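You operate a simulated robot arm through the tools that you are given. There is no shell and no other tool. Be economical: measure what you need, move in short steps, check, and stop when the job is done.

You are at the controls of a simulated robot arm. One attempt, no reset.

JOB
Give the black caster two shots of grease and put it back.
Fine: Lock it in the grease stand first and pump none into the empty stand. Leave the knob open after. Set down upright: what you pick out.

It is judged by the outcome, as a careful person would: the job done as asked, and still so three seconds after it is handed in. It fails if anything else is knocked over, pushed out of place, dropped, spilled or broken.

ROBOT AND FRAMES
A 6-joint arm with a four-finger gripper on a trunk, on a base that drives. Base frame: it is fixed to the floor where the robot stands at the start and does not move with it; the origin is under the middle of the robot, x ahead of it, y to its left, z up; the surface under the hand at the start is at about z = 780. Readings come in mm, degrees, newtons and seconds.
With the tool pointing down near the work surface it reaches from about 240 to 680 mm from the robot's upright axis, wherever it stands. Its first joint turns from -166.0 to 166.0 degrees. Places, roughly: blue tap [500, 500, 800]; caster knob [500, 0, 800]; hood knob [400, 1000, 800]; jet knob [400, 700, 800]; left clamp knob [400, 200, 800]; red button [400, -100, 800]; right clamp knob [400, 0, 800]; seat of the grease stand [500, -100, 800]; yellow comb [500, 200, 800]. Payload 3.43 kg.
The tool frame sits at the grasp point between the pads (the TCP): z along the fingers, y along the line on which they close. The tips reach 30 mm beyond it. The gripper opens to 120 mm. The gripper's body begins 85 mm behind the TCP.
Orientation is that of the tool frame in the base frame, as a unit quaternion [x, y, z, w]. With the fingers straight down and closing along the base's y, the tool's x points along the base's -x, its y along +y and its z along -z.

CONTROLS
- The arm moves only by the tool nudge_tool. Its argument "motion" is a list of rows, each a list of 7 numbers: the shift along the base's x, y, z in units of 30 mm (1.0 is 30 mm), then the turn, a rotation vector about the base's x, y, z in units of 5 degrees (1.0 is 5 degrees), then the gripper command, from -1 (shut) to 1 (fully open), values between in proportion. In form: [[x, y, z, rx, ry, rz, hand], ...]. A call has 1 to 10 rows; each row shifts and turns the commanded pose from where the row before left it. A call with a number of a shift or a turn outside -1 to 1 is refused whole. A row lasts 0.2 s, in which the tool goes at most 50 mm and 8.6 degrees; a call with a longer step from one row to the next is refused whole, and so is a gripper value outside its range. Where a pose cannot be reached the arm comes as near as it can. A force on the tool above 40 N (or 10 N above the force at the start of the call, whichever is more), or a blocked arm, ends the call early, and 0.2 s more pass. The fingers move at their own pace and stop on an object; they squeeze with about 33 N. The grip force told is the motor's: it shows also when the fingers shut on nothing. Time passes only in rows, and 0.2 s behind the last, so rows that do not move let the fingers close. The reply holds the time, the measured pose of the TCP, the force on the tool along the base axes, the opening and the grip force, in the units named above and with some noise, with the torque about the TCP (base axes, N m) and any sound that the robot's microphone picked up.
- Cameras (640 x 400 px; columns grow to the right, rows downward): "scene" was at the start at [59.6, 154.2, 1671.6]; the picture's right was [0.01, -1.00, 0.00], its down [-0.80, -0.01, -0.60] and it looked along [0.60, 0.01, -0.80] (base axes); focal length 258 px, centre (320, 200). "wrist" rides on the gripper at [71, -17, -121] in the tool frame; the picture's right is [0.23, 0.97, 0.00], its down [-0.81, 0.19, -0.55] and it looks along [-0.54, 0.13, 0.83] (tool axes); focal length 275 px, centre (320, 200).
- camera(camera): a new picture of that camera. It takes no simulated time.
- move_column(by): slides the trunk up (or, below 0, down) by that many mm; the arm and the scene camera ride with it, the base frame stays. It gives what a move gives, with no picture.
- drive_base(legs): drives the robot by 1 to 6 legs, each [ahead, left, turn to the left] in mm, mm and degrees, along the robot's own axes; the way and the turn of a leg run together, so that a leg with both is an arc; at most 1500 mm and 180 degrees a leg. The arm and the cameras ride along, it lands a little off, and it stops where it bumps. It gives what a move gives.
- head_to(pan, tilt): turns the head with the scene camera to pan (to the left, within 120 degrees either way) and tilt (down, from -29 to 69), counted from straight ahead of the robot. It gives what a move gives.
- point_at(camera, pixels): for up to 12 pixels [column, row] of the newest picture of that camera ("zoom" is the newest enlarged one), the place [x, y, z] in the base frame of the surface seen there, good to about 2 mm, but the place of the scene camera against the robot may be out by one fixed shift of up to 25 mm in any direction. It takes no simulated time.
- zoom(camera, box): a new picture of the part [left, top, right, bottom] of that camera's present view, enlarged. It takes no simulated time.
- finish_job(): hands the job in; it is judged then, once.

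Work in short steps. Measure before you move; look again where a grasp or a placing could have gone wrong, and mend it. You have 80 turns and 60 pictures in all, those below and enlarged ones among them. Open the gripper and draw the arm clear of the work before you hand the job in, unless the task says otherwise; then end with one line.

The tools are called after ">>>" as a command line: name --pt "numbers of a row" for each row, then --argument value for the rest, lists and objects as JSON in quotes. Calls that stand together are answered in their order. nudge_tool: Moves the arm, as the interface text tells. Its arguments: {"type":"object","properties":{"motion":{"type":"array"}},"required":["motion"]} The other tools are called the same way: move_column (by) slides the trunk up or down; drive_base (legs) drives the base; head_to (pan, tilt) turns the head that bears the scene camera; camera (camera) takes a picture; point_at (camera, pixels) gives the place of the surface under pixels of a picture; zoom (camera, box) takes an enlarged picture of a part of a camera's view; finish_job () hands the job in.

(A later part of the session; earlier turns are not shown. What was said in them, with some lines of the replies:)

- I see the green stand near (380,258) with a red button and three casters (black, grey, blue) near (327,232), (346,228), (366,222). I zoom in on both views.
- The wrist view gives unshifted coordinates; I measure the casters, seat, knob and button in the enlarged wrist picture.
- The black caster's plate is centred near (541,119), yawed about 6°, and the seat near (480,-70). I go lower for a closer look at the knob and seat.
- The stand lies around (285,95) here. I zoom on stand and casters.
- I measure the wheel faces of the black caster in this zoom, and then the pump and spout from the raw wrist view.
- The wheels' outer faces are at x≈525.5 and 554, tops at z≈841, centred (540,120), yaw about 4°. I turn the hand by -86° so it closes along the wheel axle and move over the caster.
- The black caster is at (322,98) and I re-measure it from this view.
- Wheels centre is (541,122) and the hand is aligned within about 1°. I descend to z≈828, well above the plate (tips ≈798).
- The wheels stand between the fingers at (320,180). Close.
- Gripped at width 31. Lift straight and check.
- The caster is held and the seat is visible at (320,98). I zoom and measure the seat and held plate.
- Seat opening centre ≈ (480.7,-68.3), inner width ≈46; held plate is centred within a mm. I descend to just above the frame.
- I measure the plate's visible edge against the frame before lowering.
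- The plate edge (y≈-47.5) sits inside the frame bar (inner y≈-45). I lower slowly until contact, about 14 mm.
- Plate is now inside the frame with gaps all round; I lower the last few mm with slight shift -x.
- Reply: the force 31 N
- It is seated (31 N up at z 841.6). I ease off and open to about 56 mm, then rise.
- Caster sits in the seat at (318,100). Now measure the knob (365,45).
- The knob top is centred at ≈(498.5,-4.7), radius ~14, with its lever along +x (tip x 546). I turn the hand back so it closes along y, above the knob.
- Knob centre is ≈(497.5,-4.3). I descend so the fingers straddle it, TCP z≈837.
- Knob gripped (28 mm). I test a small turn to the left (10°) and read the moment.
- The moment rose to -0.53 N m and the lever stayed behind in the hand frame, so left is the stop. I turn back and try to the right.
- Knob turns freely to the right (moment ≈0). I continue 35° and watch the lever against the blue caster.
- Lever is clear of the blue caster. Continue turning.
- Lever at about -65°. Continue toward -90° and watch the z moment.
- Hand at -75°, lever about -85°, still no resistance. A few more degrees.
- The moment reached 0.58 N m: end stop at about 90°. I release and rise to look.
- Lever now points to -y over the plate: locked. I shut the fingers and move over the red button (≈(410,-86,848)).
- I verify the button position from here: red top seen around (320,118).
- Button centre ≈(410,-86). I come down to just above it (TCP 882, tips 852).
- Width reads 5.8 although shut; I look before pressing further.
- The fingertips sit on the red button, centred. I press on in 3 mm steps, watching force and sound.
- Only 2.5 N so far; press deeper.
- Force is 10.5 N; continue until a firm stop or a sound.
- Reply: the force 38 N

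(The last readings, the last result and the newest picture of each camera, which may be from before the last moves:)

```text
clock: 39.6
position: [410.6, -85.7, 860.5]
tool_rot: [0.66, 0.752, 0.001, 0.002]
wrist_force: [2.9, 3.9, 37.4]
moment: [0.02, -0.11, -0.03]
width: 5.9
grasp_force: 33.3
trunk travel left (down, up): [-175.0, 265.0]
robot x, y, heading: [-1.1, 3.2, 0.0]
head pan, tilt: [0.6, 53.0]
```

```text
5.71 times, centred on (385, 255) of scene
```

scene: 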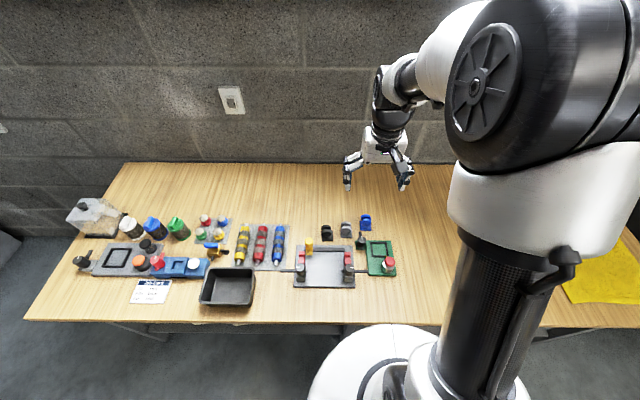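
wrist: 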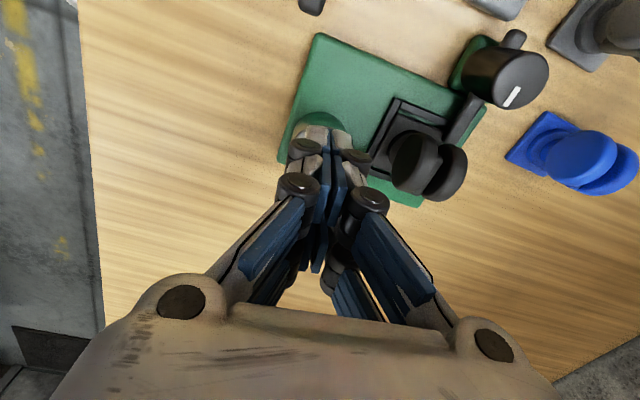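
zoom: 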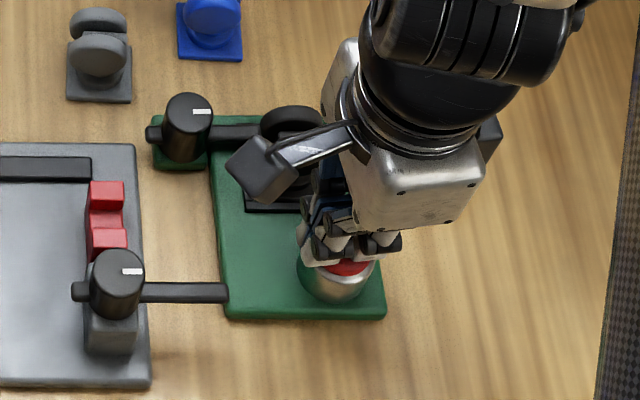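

Firm stop at 37 N. I rise clear of the button to let it return, listening for a sound.

>>> nudge_tool --pt "0 0 0.4 0 0 0 -1" --pt "0 0 0.4 0 0 0 -1" --pt "0 0 0.4 0 0 0 -1" --pt "0 0 0.4 0 0 0 -1" --pt "0 0 0 0 0 0 -1"

>>> zoom --camera "scene" --box '[340, 220, 430, 290]'

>>> zoom --camera "wrist" --box '[260, 20, 500, 220]'

```text
clock: 40.8
position: [408.9, -85.7, 906.5]
tool_rot: [0.66, 0.751, 0.0, 0.0]
wrist_force: [0.6, -0.4, 0.2]
moment: [-0.01, -0.01, 0.0]
width: 0.0
grasp_force: 33.3
trunk travel left (down, up): [-175.0, 265.0]
robot x, y, heading: [-1.4, 0.5, 0.2]
head pan, tilt: [0.6, 53.0]
```

```text
5.71 times, centred on (385, 255) of scene
```

zoom: 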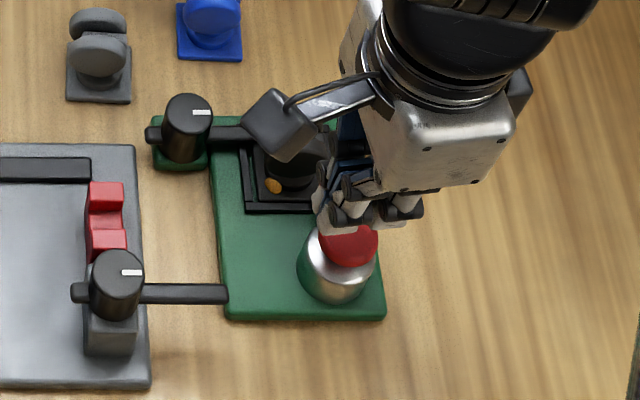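

```text
2.00 times, centred on (380, 120) of wrist
```

zoom: 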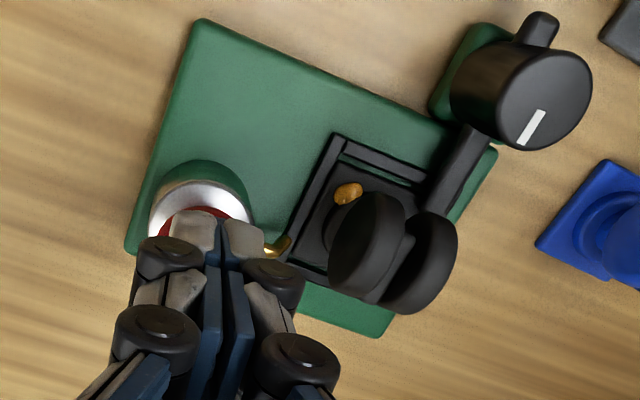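

One orange grease blob now lies on the caster plate: the first shot worked and the button is back up. Second press with the same depth.

>>> nudge_tool --pt "0 0 -0.6 0 0 0 -1" --pt "0 0 -0.3 0 0 0 -1" --pt "0 0 -0.3 0 0 0 -1" --pt "0 0 -0.2 0 0 0 -1" --pt "0 0 -0.12 0 0 0 -1" --pt "0 0 -0.08 0 0 0 -1" --pt "0 0 0 0 0 0 -1"

```text
clock: 42.4
position: [410.3, -84.3, 860.4]
tool_rot: [0.66, 0.751, 0.001, 0.002]
wrist_force: [-0.6, 3.8, 40.2]
moment: [0.04, 0.02, -0.01]
width: 5.8
grasp_force: 33.3
trunk travel left (down, up): [-175.0, 265.0]
robot x, y, heading: [-1.0, -2.1, -0.1]
head pan, tilt: [0.6, 53.0]
```

Pressed to the stop (40 N). I rise and check for a second blob.

>>> nudge_tool --pt "0 0 0.4 0 0 0 -1" --pt "0 0 0.4 0 0 0 -1" --pt "0 0 0.4 0 0 0 -1" --pt "0 0 0.8 0 0 0 -1" --pt "0 0 0.8 0 0 0 -1" --pt "0 0 0 0 0 0 -1"

>>> zoom --camera "wrist" --box '[300, 40, 480, 180]'

```text
clock: 43.8
position: [411.1, -85.0, 944.2]
tool_rot: [0.66, 0.751, -0.001, 0.0]
wrist_force: [0.0, 1.2, 1.0]
moment: [-0.03, 0.04, -0.02]
width: 0.2
grasp_force: 33.1
trunk travel left (down, up): [-175.0, 265.0]
robot x, y, heading: [3.2, 1.0, 0.0]
head pan, tilt: [0.6, 53.0]
```

```text
2.86 times, centred on (390, 110) of wrist
```

zoom: 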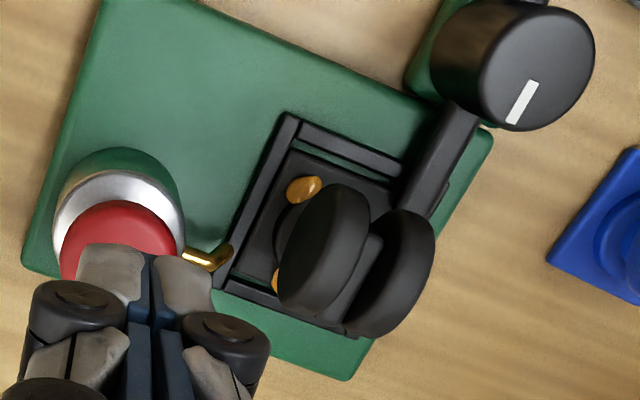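

Two blobs visible, (303,188) and (277,280): two shots done. Back to the knob with the hand opened as at release.

>>> nudge_tool --pt "0.58 0.54 0 0 0 0 -0.15" --pt "0.58 0.54 0 0 0 0 -0.15" --pt "0.58 0.54 0 0 0 0 -0.15" --pt "0.58 0.54 0 0 0 0 -0.15" --pt "0.56 0.52 0 0 0 0 -0.15" --pt "0 0 0 0 0 0 -0.15"

>>> nudge_tool --pt "0 0 -1 0 0 0 -0.15" --pt "0 0 -1 0 0 0 -0.15" --pt "0 0 -1 0 0 0 -0.15" --pt "0 0 -0.55 0 0 0 -0.15" --pt "0 0 0 0 0 0 -0.15"

>>> camera --camera "wrist"

```text
clock: 45.2
position: [498.4, -4.4, 943.3]
tool_rot: [0.66, 0.751, 0.0, 0.0]
wrist_force: [0.4, -0.4, -0.3]
moment: [0.0, -0.02, 0.01]
width: 50.8
grasp_force: 0.0
trunk travel left (down, up): [-175.0, 265.0]
robot x, y, heading: [1.2, -4.2, -0.2]
head pan, tilt: [0.6, 53.0]
```

```text
clock: 46.4
position: [495.5, -5.0, 835.8]
tool_rot: [0.659, 0.752, 0.0, -0.001]
wrist_force: [-0.9, -0.5, 0.2]
moment: [-0.01, 0.02, 0.03]
width: 51.3
grasp_force: 0.0
trunk travel left (down, up): [-175.0, 265.0]
robot x, y, heading: [-1.9, -1.1, -0.1]
head pan, tilt: [0.6, 53.0]
```

```text
22 pictures are left
```

wrist: 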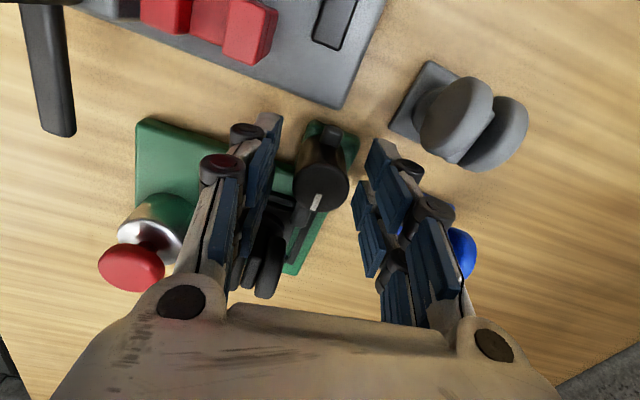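

The knob stands between the fingers. I close and turn left 20° to start.

>>> nudge_tool --pt "0 0 0 0 0 0 -0.4" --pt "0 0 0 0 0 0 -1" --pt "0 0 0 0 0 0 -1" --pt "0 0 0 0 0 0 -1" --pt "0 0 0 0 0 0.8 -1" --pt "0 0 0 0 0 0.8 -1" --pt "0 0 0 0 0 0.8 -1" --pt "0 0 0 0 0 0.8 -1" --pt "0 0 0 0 0 0.8 -1" --pt "0 0 0 0 0 0 -1"

>>> nudge_tool --pt "0 0 0 0 0 0.8 -1" --pt "0 0 0 0 0 0.8 -1" --pt "0 0 0 0 0 0.8 -1" --pt "0 0 0 0 0 0.8 -1" --pt "0 0 0 0 0 0.8 -1" --pt "0 0 0 0 0 0.8 -1" --pt "0 0 0 0 0 0.8 -1" --pt "0 0 0 0 0 0.8 -1" --pt "0 0 0 0 0 0 -1"

>>> camera --camera "wrist"

```text
clock: 48.6
position: [497.1, -4.1, 835.9]
tool_rot: [0.518, 0.855, -0.001, 0.0]
wrist_force: [4.9, 4.3, 1.8]
moment: [0.31, 0.04, 0.04]
width: 28.3
grasp_force: 44.6
trunk travel left (down, up): [-175.0, 265.0]
robot x, y, heading: [0.8, 1.4, 0.1]
head pan, tilt: [0.6, 53.0]
```

```text
clock: 50.6
position: [498.3, -5.0, 834.9]
tool_rot: [0.263, 0.965, 0.0, 0.0]
wrist_force: [4.5, 3.1, -2.9]
moment: [0.06, -0.12, 0.02]
width: 28.0
grasp_force: 45.1
trunk travel left (down, up): [-175.0, 265.0]
robot x, y, heading: [1.5, -0.3, 0.1]
head pan, tilt: [0.6, 53.0]
```

```text
21 pictures are left
```

wrist: 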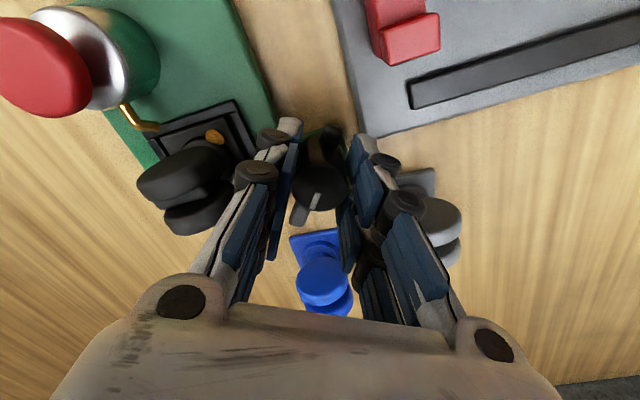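

The lever follows (about -38° now). I turn the rest until the stop.

>>> nudge_tool --pt "0 0 0 0 0 0.8 -1" --pt "0 0 0 0 0 0.8 -1" --pt "0 0 0 0 0 0.8 -1" --pt "0 0 0 0 0 0.8 -1" --pt "0 0 0 0 0 0.8 -1" --pt "0 0 0 0 0 0.8 -1" --pt "0 0 0 0 0 0.8 -1" --pt "0 0 0 0 0 0.8 -1" --pt "0 0 0 0 0 0.8 -1" --pt "0 0 0 0 0 0 -1"

```text
clock: 52.8
position: [497.2, -4.4, 836.8]
tool_rot: [-0.048, 0.999, 0.0, -0.001]
wrist_force: [1.9, 0.0, -7.2]
moment: [-0.01, 0.05, -0.02]
width: 28.2
grasp_force: 45.2
trunk travel left (down, up): [-175.0, 265.0]
robot x, y, heading: [-0.1, 0.7, 0.2]
head pan, tilt: [0.6, 53.0]
```

Hand at +5.5° and no stop moment yet; a little more.

>>> nudge_tool --pt "0 0 0 0 0 0.5 -1" --pt "0 0 0 0 0 0.5 -1" --pt "0 0 0 0 0 0.4 -1" --pt "0 0 0 0 0 0 -1"

```text
clock: 53.8
position: [498.1, -5.6, 835.9]
tool_rot: [-0.108, 0.994, 0.001, 0.0]
wrist_force: [2.2, 1.0, -7.9]
moment: [0.12, -0.28, -0.59]
width: 27.8
grasp_force: 45.1
trunk travel left (down, up): [-175.0, 265.0]
robot x, y, heading: [0.1, 2.3, -0.1]
head pan, tilt: [0.6, 53.0]
```

The stop is reached (moment -0.59): knob open. I release, rise and look.

>>> nudge_tool --pt "0 0 0 0 0 0 -0.4" --pt "0 0 0 0 0 0 -0.15" --pt "0 0 0 0 0 0 -0.15" --pt "0 0 0.5 0 0 0 -0.15" --pt "0 0 1 0 0 0 -0.15" --pt "0 0 1 0 0 0 -0.15" --pt "0 0 1 0 0 0 -0.15" --pt "0 0 1 0 0 0 -0.15" --pt "0 0 0 0 0 0 -0.15"

>>> camera --camera "wrist"

```text
clock: 55.8
position: [496.1, -5.5, 970.8]
tool_rot: [-0.107, 0.994, 0.0, 0.0]
wrist_force: [-0.4, -0.9, 0.6]
moment: [-0.01, 0.0, 0.01]
width: 50.7
grasp_force: 0.0
trunk travel left (down, up): [-175.0, 265.0]
robot x, y, heading: [-0.4, 1.1, 0.0]
head pan, tilt: [0.6, 53.0]
```

```text
20 pictures are left
```

wrist: 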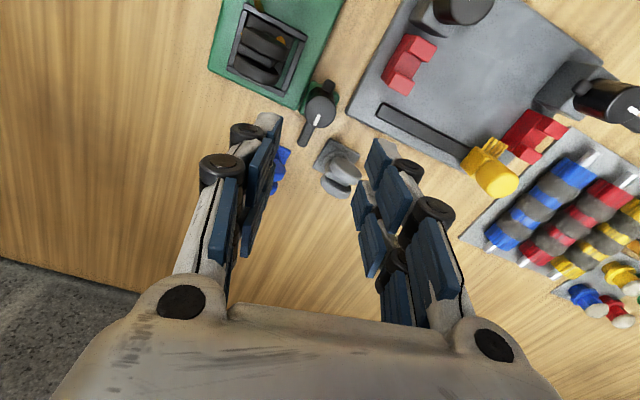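

Lever is back along +x. I turn the hand back to the caster's grasp yaw and move above the seat.

>>> nudge_tool --pt "-0.05 -0.2 0 0 0 -1 -0.1" --pt "-0.05 -0.2 0 0 0 -1 -0.1" --pt "-0.05 -0.2 0 0 0 -1 -0.1" --pt "-0.05 -0.2 0 0 0 -1 -0.1" --pt "-0.05 -0.2 0 0 0 -1 -0.1" --pt "-0.05 -0.2 0 0 0 -1 -0.1" --pt "-0.05 -0.2 0 0 0 -1 -0.1" --pt "-0.05 -0.2 0 0 0 -1 -0.1" --pt "-0.05 -0.2 0 0 0 -1 -0.1" --pt "-0.05 -0.2 0 0 0 -1 -0.1"

>>> nudge_tool --pt "0 -0.07 0 0 0 -1 -0.1" --pt "0 0 0 0 0 -1 -0.1" --pt "0 0 0 0 0 -1 -0.1" --pt "0 0 0 0 0 -1 -0.1" --pt "0 0 0 0 0 -1 -0.1" --pt "0 0 0 0 0 -1 -0.1" --pt "0 0 0 0 0 -1 -0.1" --pt "0 0 0 0 0 -1 -0.1" --pt "0 0 0 0 0 -1 -0.1" --pt "0 0 0 0 0 -1 -0.1"

>>> zoom --camera "wrist" --box '[260, 40, 400, 150]'

```text
clock: 58.0
position: [480.9, -65.7, 970.9]
tool_rot: [0.323, 0.946, 0.0, -0.001]
wrist_force: [-0.5, 0.6, -0.2]
moment: [0.0, -0.02, 0.0]
width: 54.0
grasp_force: 0.1
trunk travel left (down, up): [-175.0, 265.0]
robot x, y, heading: [3.3, -0.6, 0.1]
head pan, tilt: [0.6, 53.0]
```

```text
clock: 60.2
position: [482.5, -67.6, 970.7]
tool_rot: [0.693, 0.721, 0.001, 0.0]
wrist_force: [0.2, -0.5, -0.2]
moment: [-0.03, -0.02, -0.01]
width: 53.7
grasp_force: 0.0
trunk travel left (down, up): [-175.0, 265.0]
robot x, y, heading: [0.6, -1.0, -0.4]
head pan, tilt: [0.6, 53.0]
```

```text
3.64 times, centred on (330, 95) of wrist
```

zoom: 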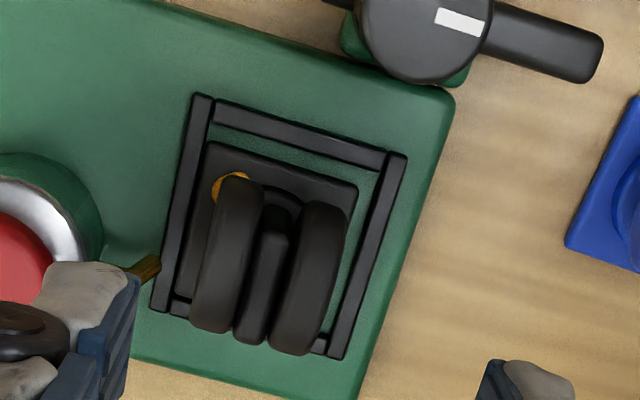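

I measure the wheels to centre the grasp.

>>> point_at --camera "zoom" --pixels '[[208, 143], [355, 188], [215, 240], [240, 190], [340, 230], [325, 300], [200, 310], [268, 260], [310, 340], [230, 250], [310, 270], [230, 188]]'

```text
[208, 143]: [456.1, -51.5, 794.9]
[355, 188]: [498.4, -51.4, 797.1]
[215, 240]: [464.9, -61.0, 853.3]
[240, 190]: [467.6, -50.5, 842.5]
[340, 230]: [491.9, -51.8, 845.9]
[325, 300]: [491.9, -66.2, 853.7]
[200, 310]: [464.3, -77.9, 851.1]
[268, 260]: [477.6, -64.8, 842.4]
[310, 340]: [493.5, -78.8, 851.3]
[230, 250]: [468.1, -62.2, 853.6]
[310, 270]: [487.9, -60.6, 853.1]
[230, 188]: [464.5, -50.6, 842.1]
```

Wheels span x 464–493.5, centre ≈(478.7,-70). I shift slightly and descend to TCP z≈843, staying clear of the spout.

>>> nudge_tool --pt "-0.11 -0.03 -1 0 0 0 -0.12" --pt "0 0 -1 0 0 0 -0.12" --pt "0 0 -1 0 0 0 -0.12" --pt "0 0 -0.8 0 0 0 -0.12" --pt "0 0 -0.45 0 0 0 -0.12" --pt "0 0 0 0 0 0 -0.12"

>>> camera --camera "wrist"

```text
clock: 61.6
position: [479.4, -68.5, 845.5]
tool_rot: [0.692, 0.722, 0.0, 0.0]
wrist_force: [0.1, 0.0, -0.4]
moment: [0.03, 0.0, 0.0]
width: 52.9
grasp_force: 0.1
trunk travel left (down, up): [-175.0, 265.0]
robot x, y, heading: [1.2, -0.4, 0.0]
head pan, tilt: [0.6, 53.0]
```

```text
18 pictures are left
```

wrist: 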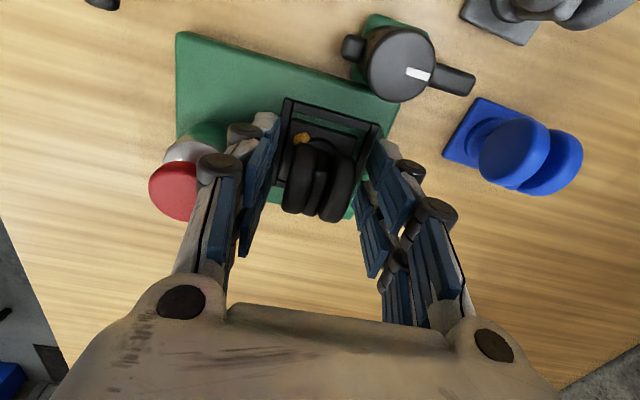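

Wheels lie between the fingers. Close and lift straight up.

>>> nudge_tool --pt "0 0 -0.03 0 0 0 -0.4" --pt "0 0 0 0 0 0 -1" --pt "0 0 0 0 0 0 -1" --pt "0 0 0 0 0 0 -1" --pt "0 0 0 0 0 0 -1"

>>> nudge_tool --pt "0 0 0.2 0 0 0 -1" --pt "0 0 0.3 0 0 0 -1" --pt "0 0 0.7 0 0 0 -1" --pt "0 0 1 0 0 0 -1" --pt "0 0 1 0 0 0 -1" --pt "0 0 0.2 0 0 0 -1" --pt "0 0 0 0 0 0 -1"

>>> camera --camera "wrist"

```text
clock: 62.8
position: [479.0, -67.6, 843.5]
tool_rot: [0.692, 0.722, 0.0, 0.0]
wrist_force: [-0.6, 1.8, 0.9]
moment: [0.08, 0.01, -0.07]
width: 31.1
grasp_force: 32.9
trunk travel left (down, up): [-175.0, 265.0]
robot x, y, heading: [3.9, -0.0, -0.2]
head pan, tilt: [0.6, 53.0]
```

```text
clock: 64.4
position: [478.5, -68.4, 944.6]
tool_rot: [0.692, 0.722, 0.0, 0.0]
wrist_force: [-0.6, 0.4, -1.0]
moment: [-0.01, 0.0, 0.03]
width: 30.8
grasp_force: 32.7
trunk travel left (down, up): [-175.0, 265.0]
robot x, y, heading: [-2.0, -1.6, -0.0]
head pan, tilt: [0.6, 53.0]
```

```text
17 pictures are left
```

wrist: 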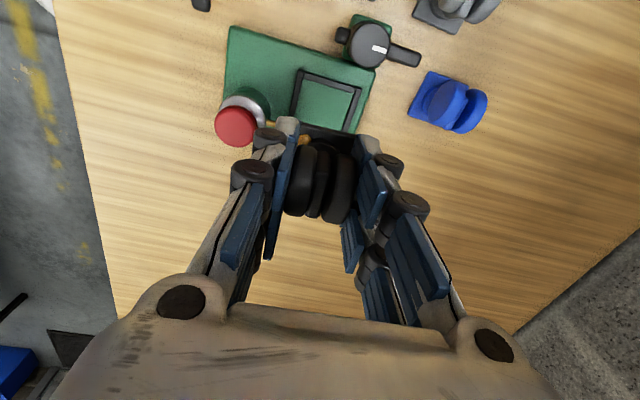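

Held upright with grease aboard. Carry back to the original spot: TCP ≈(541.2,122.8).

>>> nudge_tool --pt "0.26 0.8 0 0 0 0.2 -1" --pt "0.26 0.8 0 0 0 0.2 -1" --pt "0.26 0.8 0 0 0 0 -1" --pt "0.26 0.8 0 0 0 0 -1" --pt "0.26 0.8 0 0 0 0 -1" --pt "0.26 0.8 0 0 0 0 -1" --pt "0.26 0.8 0 0 0 0 -1" --pt "0.26 0.77 0 0 0 0 -1" --pt "0 0 0 0 0 0 -1"

>>> nudge_tool --pt "0 0 -1 0 0 0 -1" --pt "0 0 -1 0 0 0 -1" --pt "0 0 -1 0 0 0 -1" --pt "0 0 -0.4 0 0 0 -1" --pt "0 0 0 0 0 0 -1"

>>> camera --camera "wrist"

```text
clock: 66.4
position: [540.9, 123.3, 945.1]
tool_rot: [0.679, 0.734, 0.0, 0.0]
wrist_force: [0.5, -0.3, -1.5]
moment: [0.01, 0.01, -0.03]
width: 31.0
grasp_force: 32.6
trunk travel left (down, up): [-175.0, 265.0]
robot x, y, heading: [-3.4, 0.2, 0.1]
head pan, tilt: [0.6, 53.0]
```

```text
clock: 67.6
position: [539.8, 124.2, 841.5]
tool_rot: [0.68, 0.734, 0.001, 0.0]
wrist_force: [-0.1, -0.9, -1.0]
moment: [0.02, -0.02, 0.01]
width: 30.8
grasp_force: 33.1
trunk travel left (down, up): [-175.0, 265.0]
robot x, y, heading: [0.4, -1.6, -0.0]
head pan, tilt: [0.6, 53.0]
```

```text
16 pictures are left
```

wrist: 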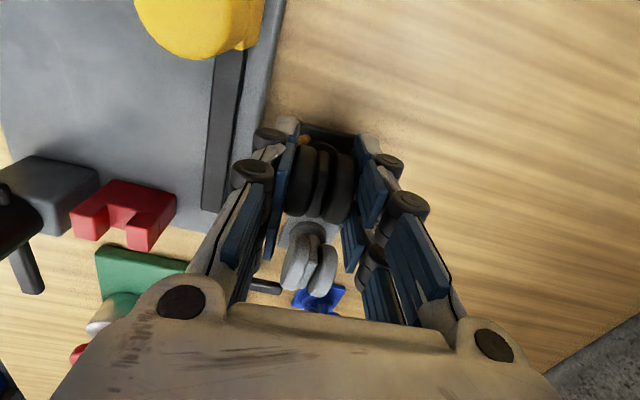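

About 11 mm above the table, clear spot. I lower gently to contact.

>>> nudge_tool --pt "0 0 -0.2 0 0 0 -1" --pt "0 0 -0.1 0 0 0 -1" --pt "0 0 -0.06 0 0 0 -1" --pt "0 0 0 0 0 0 -1"

```text
clock: 68.6
position: [542.1, 122.9, 832.5]
tool_rot: [0.679, 0.734, 0.0, 0.0]
wrist_force: [-0.1, -0.4, -0.7]
moment: [0.0, 0.03, -0.01]
width: 31.0
grasp_force: 32.6
trunk travel left (down, up): [-175.0, 265.0]
robot x, y, heading: [3.0, -2.0, -0.0]
head pan, tilt: [0.6, 53.0]
```

No contact yet; a few mm more.

>>> nudge_tool --pt "0 0 -0.05 0 0 0 -1" --pt "0 0 -0.04 0 0 0 -1" --pt "0 0 0 0 0 0 -1"

```text
clock: 69.4
position: [541.1, 123.9, 830.1]
tool_rot: [0.679, 0.734, 0.0, 0.0]
wrist_force: [-0.7, -1.6, 3.2]
moment: [-0.24, 0.02, 0.0]
width: 31.2
grasp_force: 32.8
trunk travel left (down, up): [-175.0, 265.0]
robot x, y, heading: [-1.2, -0.9, -0.1]
head pan, tilt: [0.6, 53.0]
```

Contact begins (3 N). One mm more, then open and rise.

>>> nudge_tool --pt "0 0 -0.03 0 0 0 -1" --pt "0 0 0 0 0 0 -1"

>>> nudge_tool --pt "0 0 0 0 0 0 -0.4" --pt "0 0 0 0 0 0 -0.1" --pt "0 0 0 0 0 0 0" --pt "0 0 0 0 0 0 0" --pt "0 0 0.5 0 0 0 0" --pt "0 0 1 0 0 0 0" --pt "0 0 1 0 0 0 0" --pt "0 0 1 0 0 0 0" --pt "0 0 1 0 0 0 0" --pt "0 0 0 0 0 0 0"

>>> camera --camera "wrist"

```text
clock: 70.0
position: [541.5, 122.7, 830.1]
tool_rot: [0.68, 0.733, 0.001, 0.001]
wrist_force: [-0.9, -2.1, 15.3]
moment: [-0.25, 0.2, -0.01]
width: 31.4
grasp_force: 33.0
trunk travel left (down, up): [-175.0, 265.0]
robot x, y, heading: [-0.4, 0.2, -0.1]
head pan, tilt: [0.6, 53.0]
```

```text
clock: 72.2
position: [541.4, 123.2, 963.6]
tool_rot: [0.679, 0.734, -0.001, -0.001]
wrist_force: [0.8, -0.5, -1.3]
moment: [0.02, 0.02, -0.03]
width: 59.6
grasp_force: 0.0
trunk travel left (down, up): [-175.0, 265.0]
robot x, y, heading: [-0.9, -0.4, -0.1]
head pan, tilt: [0.6, 53.0]
```

```text
15 pictures are left
```

wrist: 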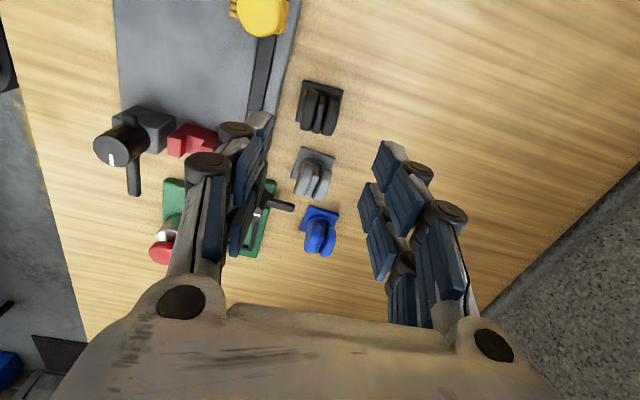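

The caster stands back at (320,108). I check its pose and raise the arm farther clear.

>>> zoom --camera "wrist" --box '[280, 70, 360, 140]'

>>> point_at --camera "zoom" --pixels '[[180, 85], [400, 140], [140, 300], [235, 190], [370, 230], [180, 85], [490, 140]]'

>>> nudge_tool --pt "0 0 1 0 0 0 1" --pt "0 0 1 0 0 0 1" --pt "0 0 1 0 0 0 1" --pt "0 0 1 0 0 0 1" --pt "0 0 1 0 0 0 1" --pt "0 0 0 0 0 0 1"

>>> zoom --camera "scene" --box '[280, 200, 420, 290]'

```text
5.71 times, centred on (320, 105) of wrist
```

zoom: 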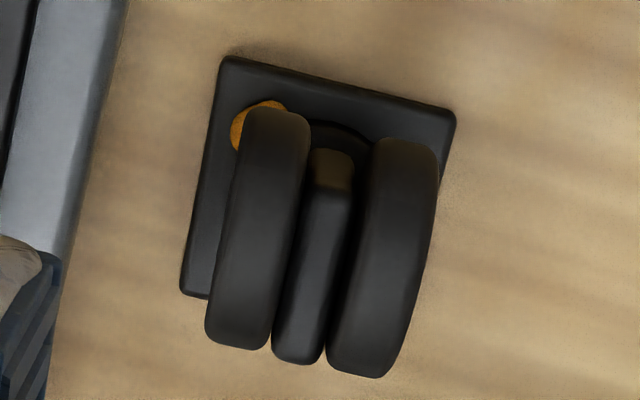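

```text
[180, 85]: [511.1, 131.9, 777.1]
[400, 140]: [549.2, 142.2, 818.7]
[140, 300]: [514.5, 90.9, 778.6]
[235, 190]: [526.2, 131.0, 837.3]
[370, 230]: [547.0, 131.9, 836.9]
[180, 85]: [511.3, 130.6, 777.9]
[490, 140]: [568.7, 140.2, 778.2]
```

```text
clock: 73.6
position: [542.9, 123.4, 1115.0]
tool_rot: [0.68, 0.734, 0.0, 0.0]
wrist_force: [-0.5, 0.1, 0.3]
moment: [0.02, 0.06, -0.03]
width: 120.3
grasp_force: 0.1
trunk travel left (down, up): [-175.0, 265.0]
robot x, y, heading: [-1.4, -3.2, -0.1]
head pan, tilt: [0.6, 53.0]
```

```text
4.44 times, centred on (350, 245) of scene
```

zoom: 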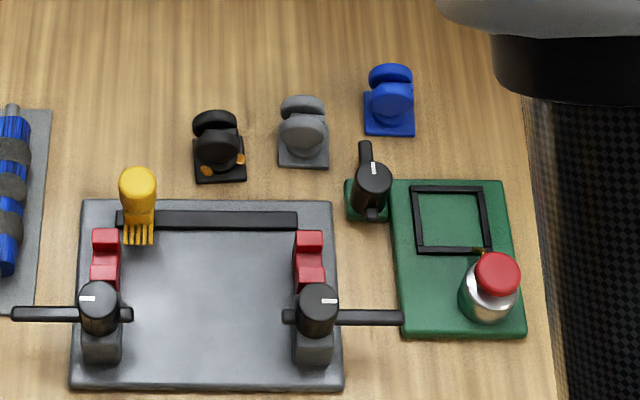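

The scene matches the start: the caster is in its place with two grease blobs, the knob is open, nothing else has moved and the arm is clear. I hand it in.

>>> finish_job

```text
The job is handed in.
```

The black caster was locked in the grease stand, given two shots, and set back upright in its original spot; the knob is open and the arm is clear.
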